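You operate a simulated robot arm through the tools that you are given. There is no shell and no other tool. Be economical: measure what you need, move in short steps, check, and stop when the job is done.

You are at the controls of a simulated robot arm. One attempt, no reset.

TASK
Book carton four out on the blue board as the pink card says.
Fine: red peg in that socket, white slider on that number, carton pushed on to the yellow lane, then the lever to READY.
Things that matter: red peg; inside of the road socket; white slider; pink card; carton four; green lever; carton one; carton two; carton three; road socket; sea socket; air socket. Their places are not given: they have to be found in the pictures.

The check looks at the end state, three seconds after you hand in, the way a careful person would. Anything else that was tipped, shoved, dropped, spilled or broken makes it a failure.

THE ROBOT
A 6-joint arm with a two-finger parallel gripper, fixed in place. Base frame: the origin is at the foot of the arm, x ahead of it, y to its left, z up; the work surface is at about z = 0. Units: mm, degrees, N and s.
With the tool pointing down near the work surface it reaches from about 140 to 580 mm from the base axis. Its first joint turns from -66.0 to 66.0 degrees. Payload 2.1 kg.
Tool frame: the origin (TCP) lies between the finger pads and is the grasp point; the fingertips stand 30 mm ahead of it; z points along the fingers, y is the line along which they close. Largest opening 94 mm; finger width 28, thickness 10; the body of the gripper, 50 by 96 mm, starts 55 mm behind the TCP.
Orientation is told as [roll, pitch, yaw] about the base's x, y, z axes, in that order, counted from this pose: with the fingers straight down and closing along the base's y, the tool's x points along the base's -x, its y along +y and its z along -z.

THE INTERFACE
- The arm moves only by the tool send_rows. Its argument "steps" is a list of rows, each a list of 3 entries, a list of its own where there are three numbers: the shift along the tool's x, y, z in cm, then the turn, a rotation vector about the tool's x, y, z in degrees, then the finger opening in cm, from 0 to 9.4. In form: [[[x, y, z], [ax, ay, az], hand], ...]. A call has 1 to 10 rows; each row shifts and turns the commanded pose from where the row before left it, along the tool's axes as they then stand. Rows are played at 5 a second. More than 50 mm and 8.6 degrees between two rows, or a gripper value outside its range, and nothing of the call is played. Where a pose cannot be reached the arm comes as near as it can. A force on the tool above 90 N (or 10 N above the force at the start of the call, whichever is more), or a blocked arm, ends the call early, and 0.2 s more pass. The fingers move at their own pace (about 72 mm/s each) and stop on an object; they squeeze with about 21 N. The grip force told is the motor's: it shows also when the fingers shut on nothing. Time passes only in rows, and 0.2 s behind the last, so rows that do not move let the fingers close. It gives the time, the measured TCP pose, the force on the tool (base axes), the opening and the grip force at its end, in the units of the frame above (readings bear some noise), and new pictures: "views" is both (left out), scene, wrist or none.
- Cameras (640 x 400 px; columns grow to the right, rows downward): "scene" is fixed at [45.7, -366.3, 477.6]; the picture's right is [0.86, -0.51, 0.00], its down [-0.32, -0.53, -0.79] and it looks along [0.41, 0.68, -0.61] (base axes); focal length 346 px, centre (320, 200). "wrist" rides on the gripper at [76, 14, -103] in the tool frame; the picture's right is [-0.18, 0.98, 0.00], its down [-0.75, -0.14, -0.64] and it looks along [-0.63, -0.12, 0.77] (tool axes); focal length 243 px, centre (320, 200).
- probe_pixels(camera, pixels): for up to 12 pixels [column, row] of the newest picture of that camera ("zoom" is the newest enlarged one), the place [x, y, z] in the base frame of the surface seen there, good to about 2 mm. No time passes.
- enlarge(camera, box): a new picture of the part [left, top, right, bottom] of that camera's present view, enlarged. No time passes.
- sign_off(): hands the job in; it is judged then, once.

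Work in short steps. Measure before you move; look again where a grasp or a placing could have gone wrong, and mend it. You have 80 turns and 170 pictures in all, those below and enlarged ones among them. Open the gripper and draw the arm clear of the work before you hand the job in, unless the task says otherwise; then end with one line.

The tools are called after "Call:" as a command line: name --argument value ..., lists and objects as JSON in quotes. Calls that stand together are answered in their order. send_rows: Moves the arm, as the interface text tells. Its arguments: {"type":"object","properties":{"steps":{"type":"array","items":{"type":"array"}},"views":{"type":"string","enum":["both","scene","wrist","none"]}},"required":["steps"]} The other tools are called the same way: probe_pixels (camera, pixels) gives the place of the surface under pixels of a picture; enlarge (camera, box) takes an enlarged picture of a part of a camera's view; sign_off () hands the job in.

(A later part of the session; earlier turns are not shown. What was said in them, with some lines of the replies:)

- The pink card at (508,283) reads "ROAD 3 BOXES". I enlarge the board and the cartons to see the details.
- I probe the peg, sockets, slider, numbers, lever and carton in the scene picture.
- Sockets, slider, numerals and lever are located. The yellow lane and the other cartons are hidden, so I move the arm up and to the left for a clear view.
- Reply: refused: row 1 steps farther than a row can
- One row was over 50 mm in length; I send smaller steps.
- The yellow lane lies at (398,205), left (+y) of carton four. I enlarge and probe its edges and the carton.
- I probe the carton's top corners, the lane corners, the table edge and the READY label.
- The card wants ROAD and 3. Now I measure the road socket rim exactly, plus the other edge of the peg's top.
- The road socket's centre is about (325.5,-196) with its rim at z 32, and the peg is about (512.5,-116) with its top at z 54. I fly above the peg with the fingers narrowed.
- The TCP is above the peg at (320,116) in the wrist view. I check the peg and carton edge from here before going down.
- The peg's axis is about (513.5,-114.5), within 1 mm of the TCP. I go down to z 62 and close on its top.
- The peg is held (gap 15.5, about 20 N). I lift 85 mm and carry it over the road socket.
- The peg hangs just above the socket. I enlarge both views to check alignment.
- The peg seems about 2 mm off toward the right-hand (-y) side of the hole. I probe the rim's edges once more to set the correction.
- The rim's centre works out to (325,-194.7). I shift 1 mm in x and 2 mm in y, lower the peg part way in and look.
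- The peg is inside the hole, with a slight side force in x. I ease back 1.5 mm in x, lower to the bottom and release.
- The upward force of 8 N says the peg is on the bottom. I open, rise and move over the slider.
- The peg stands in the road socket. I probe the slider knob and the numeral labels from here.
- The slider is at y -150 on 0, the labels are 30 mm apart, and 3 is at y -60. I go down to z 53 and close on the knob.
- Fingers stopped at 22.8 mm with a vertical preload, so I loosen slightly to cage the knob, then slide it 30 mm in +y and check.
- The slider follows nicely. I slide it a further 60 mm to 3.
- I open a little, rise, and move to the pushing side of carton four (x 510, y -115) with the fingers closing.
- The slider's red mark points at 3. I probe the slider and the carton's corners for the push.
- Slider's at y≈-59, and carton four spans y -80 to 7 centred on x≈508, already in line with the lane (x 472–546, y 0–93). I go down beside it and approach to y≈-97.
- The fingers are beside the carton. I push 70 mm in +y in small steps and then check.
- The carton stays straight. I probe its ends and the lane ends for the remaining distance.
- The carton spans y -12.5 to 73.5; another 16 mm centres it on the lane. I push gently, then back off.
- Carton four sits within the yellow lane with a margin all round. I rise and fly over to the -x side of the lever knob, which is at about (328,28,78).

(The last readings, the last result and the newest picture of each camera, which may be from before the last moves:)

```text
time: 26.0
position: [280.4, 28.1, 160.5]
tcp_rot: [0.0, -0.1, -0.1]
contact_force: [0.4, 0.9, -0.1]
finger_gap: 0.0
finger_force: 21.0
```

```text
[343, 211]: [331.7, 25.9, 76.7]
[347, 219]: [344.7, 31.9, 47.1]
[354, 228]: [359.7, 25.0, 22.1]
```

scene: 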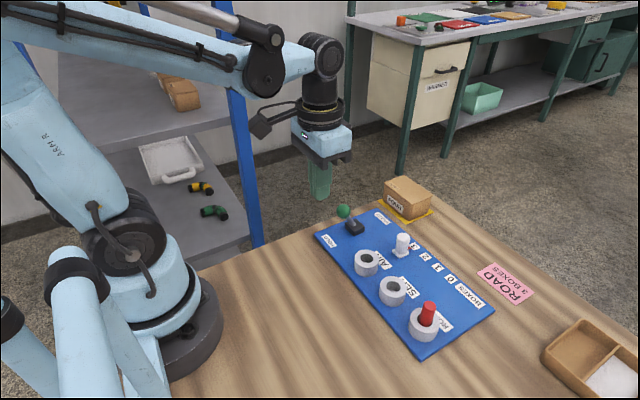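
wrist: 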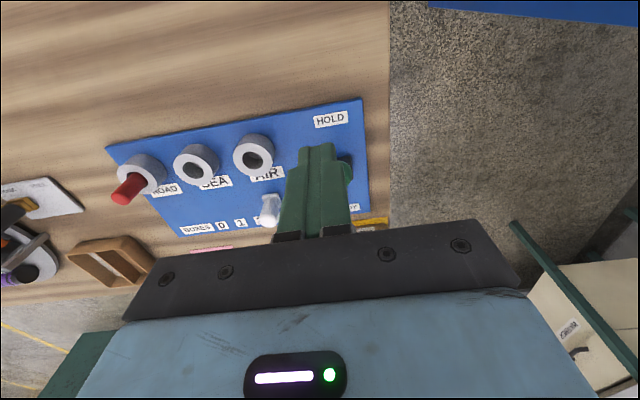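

The lever's line is about y 32 (READY and HOLD labels at y 34). I go down behind the knob to z 95 and push a first 55 mm in +x.

Call:
send_rows --steps '[[[0, 0.4, 3], [0, 0, 0], 0], [[0, 0, 3.5], [0, 0, 0], 0], [[0, 0, 0], [0, 0, 0], 0], [[-1.5, 0, 0], [0, 0, 0], 0], [[-1, 0, 0], [0, 0, 0], 0], [[-1, 0, 0], [0, 0, 0], 0], [[-1, 0, 0], [0, 0, 0], 0], [[-1, 0, 0], [0, 0, 0], 0], [[0, 0, 0], [0, 0, 0], 0]]'

Call:
enlarge --camera "scene" --box '[290, 160, 430, 260]'

```text
time: 28.0
position: [334.6, 32.3, 96.3]
tcp_rot: [-0.1, -0.1, 0.0]
contact_force: [0.4, -0.3, -0.3]
finger_gap: 0.0
finger_force: 21.0
```

scene: 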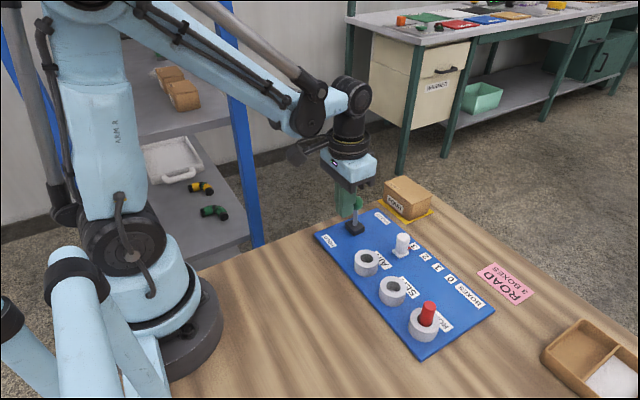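
wrist: 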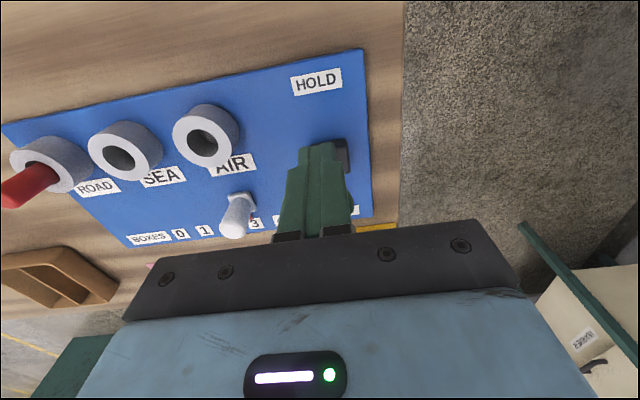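

```text
4.00 times, centred on (360, 210) of scene
```

zoom: 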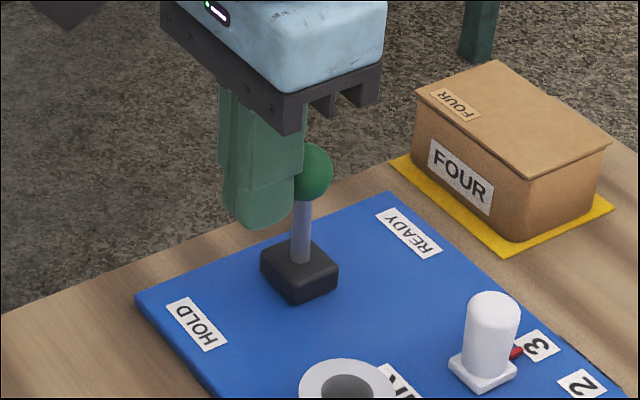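

The lever is now about upright and moving with the fingers. I continue 32 mm in small steps to the stop.

Call:
send_rows --steps '[[[-0.6, 0, 0], [0, 0, 0], 0], [[-0.6, 0, 0], [0, 0, 0], 0], [[-0.6, 0, 0], [0, 0, 0], 0], [[-0.6, 0, 0], [0, 0, 0], 0], [[-0.4, 0, 0], [0, 0, 0], 0], [[-0.4, 0, 0], [0, 0, 0], 0], [[0, 0, 0], [0, 0, 0], 0]]'

Call:
enlarge --camera "scene" --box '[290, 160, 430, 260]'

```text
time: 29.6
position: [366.6, 32.7, 95.5]
tcp_rot: [0.0, -0.1, 0.0]
contact_force: [0.5, -0.5, -0.4]
finger_gap: 0.0
finger_force: 21.6
```

scene: 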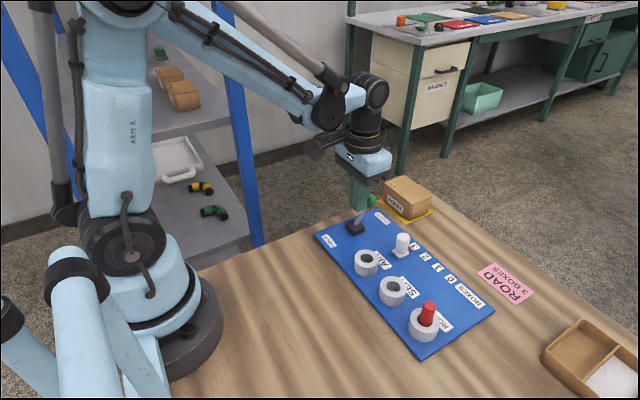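
wrist: 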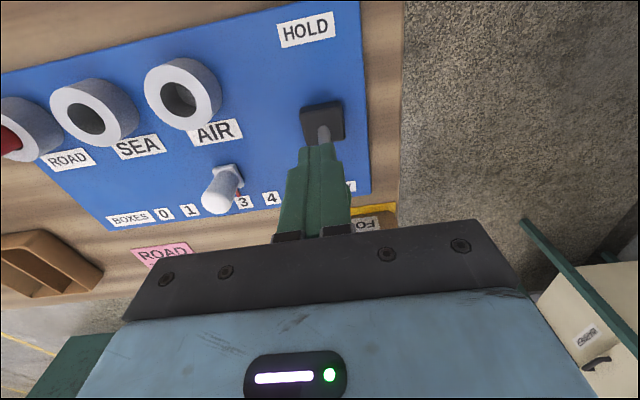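

```text
4.00 times, centred on (360, 210) of scene
```

zoom: 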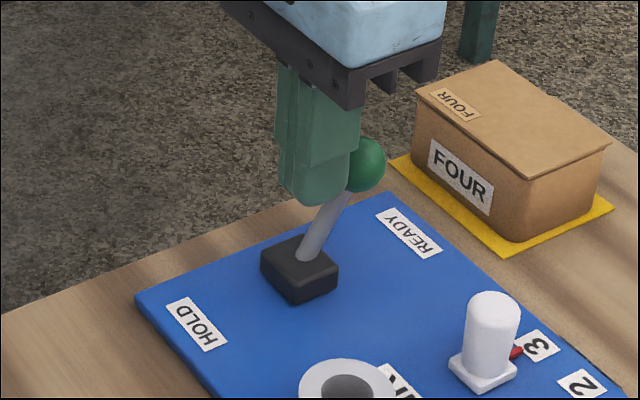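

The lever leans toward READY. I back off 40 mm and check whether it stays, comparing the lean with the earlier one.

Call:
send_rows --steps '[[[1, 0, 0], [0, 0, 0], 0], [[3, 0, 0], [0, 0, 0], 0], [[3, 0, 0], [0, 0, 0], 0], [[0, 0, 0], [0, 0, 0], 0]]'

Call:
enlarge --camera "scene" --box '[290, 160, 430, 260]'

Call:
probe_pixels --camera "zoom" --pixels '[[368, 165], [330, 220], [308, 256], [355, 165], [380, 165]]'

```text
time: 30.6
position: [296.1, 32.9, 94.8]
tcp_rot: [0.1, -0.2, 0.1]
contact_force: [-0.2, -0.6, 0.1]
finger_gap: 0.2
finger_force: 21.0
```

scene: 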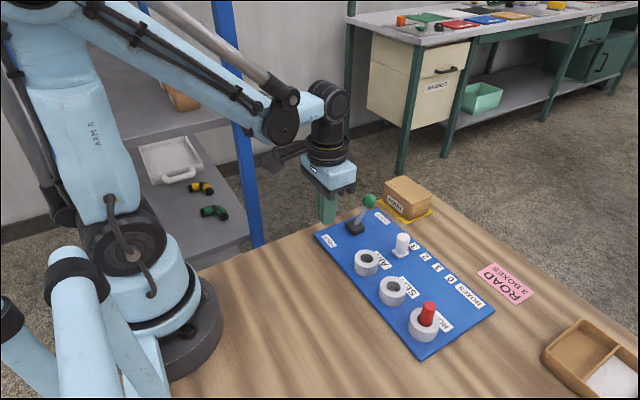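
wrist: 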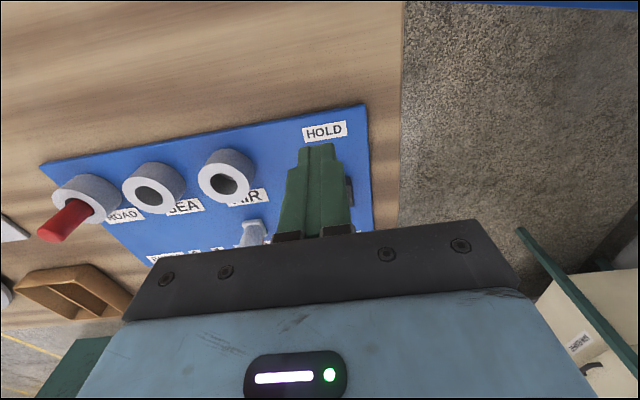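

```text
4.00 times, centred on (360, 210) of scene
```

zoom: 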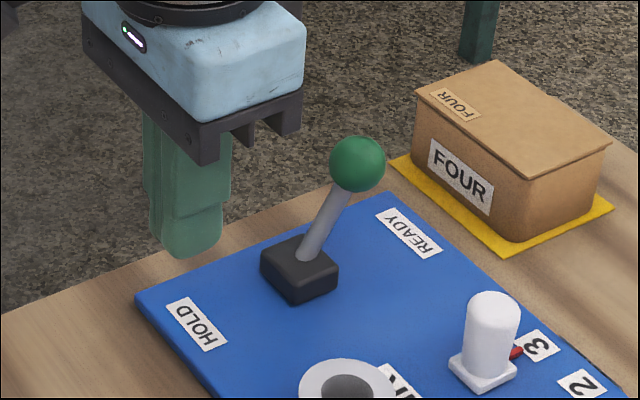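

```text
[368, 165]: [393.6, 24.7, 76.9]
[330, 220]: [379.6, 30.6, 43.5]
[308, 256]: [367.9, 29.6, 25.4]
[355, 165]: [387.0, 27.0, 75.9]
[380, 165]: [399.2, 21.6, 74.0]
```

The lever stays, with its knob at x≈391, but I felt no stop. I push about 6 mm further to make sure it is at the READY end.

Call:
send_rows --steps '[[[-3.5, 0, 0], [0, 0, 0], 0], [[-3, 0, 0], [0, 0, 0], 0], [[-0.5, 0, 0], [0, 0, 0], 0], [[-0.3, 0, 0], [0, 0, 0], 0], [[-0.3, 0, 0], [0, 0, 0], 0], [[0, 0, 0], [0, 0, 0], 0]]' --views "scene"

```text
time: 32.0
position: [368.4, 32.3, 95.5]
tcp_rot: [-0.1, 0.9, 0.1]
contact_force: [-41.3, -2.6, -4.3]
finger_gap: 0.1
finger_force: 21.3
```

scene: 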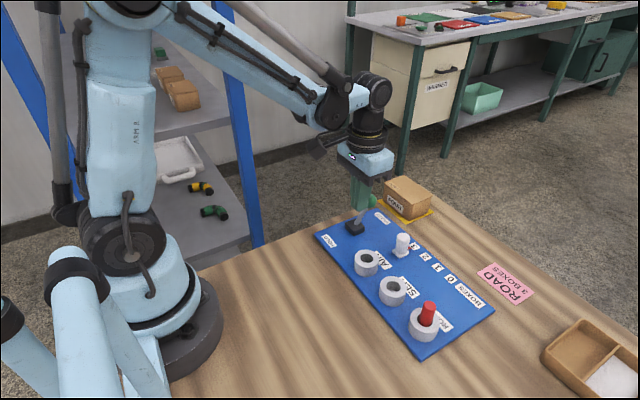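

It is against its stop (-41 N), so the lever is fully at READY. I back off, rise, open the gripper and draw clear for a last check.

Call:
send_rows --steps '[[[1, 0, 0], [0, 0, 0], 0], [[3, 0, 0], [0, 0, 0], 0], [[4, 0, 0], [0, 0, 0], 0], [[0, 0, -4], [0, 0, 0], 0], [[0, 0, -4], [0, 0, 0], 0], [[0, 0, -4], [0, 0, 0], 5], [[3, 0, -4], [0, 0, 0], 5], [[3, 0, -3], [0, 0, 0], 5], [[0, 0, 0], [0, 0, 0], 5]]'

Call:
enlarge --camera "scene" --box '[310, 170, 520, 350]'

```text
time: 34.0
position: [231.5, 32.3, 284.2]
tcp_rot: [0.0, -0.1, 0.0]
contact_force: [0.4, -0.5, 0.4]
finger_gap: 50.1
finger_force: 0.1
```

scene: 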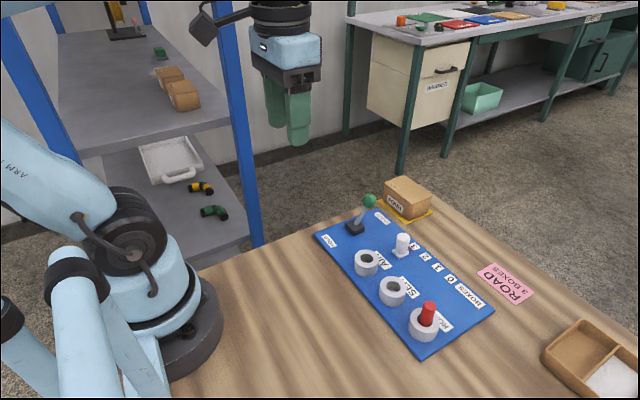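
wrist: 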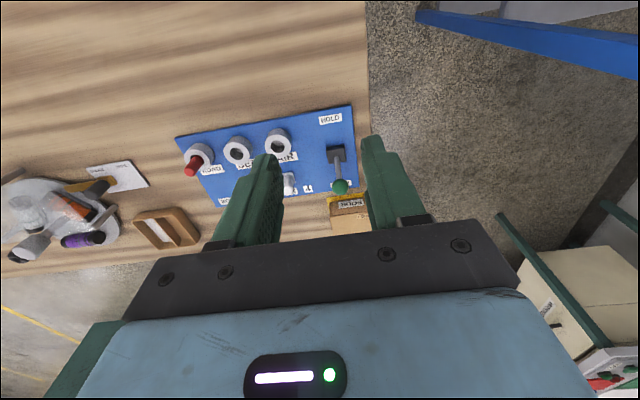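

```text
2.22 times, centred on (415, 260) of scene
```

zoom: 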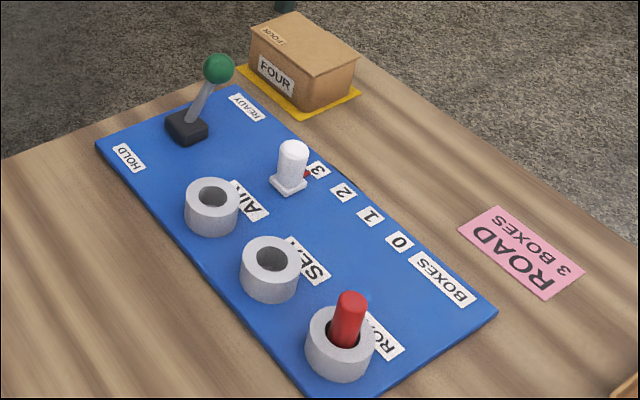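

All four parts look right; I check the peg's seating height and the slider's y before handing in.

Call:
probe_pixels --camera "zoom" --pixels '[[352, 296], [293, 148], [289, 190], [307, 174], [318, 170]]'

```text
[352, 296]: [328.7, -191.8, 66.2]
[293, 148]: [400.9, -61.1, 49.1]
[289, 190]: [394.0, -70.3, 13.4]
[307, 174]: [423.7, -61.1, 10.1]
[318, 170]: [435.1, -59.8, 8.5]
```

The peg's seated (top at z 66 against 54 on the table), and the slider mark at y -61 lines up with the 3 at y -60. I hand in.

Call:
sign_off

```text
The job is handed in.
```

Carton four is booked out as the pink card says: red peg in the ROAD socket, slider on 3, carton on the yellow lane, and lever at READY; the job is handed in, result not yet shown.
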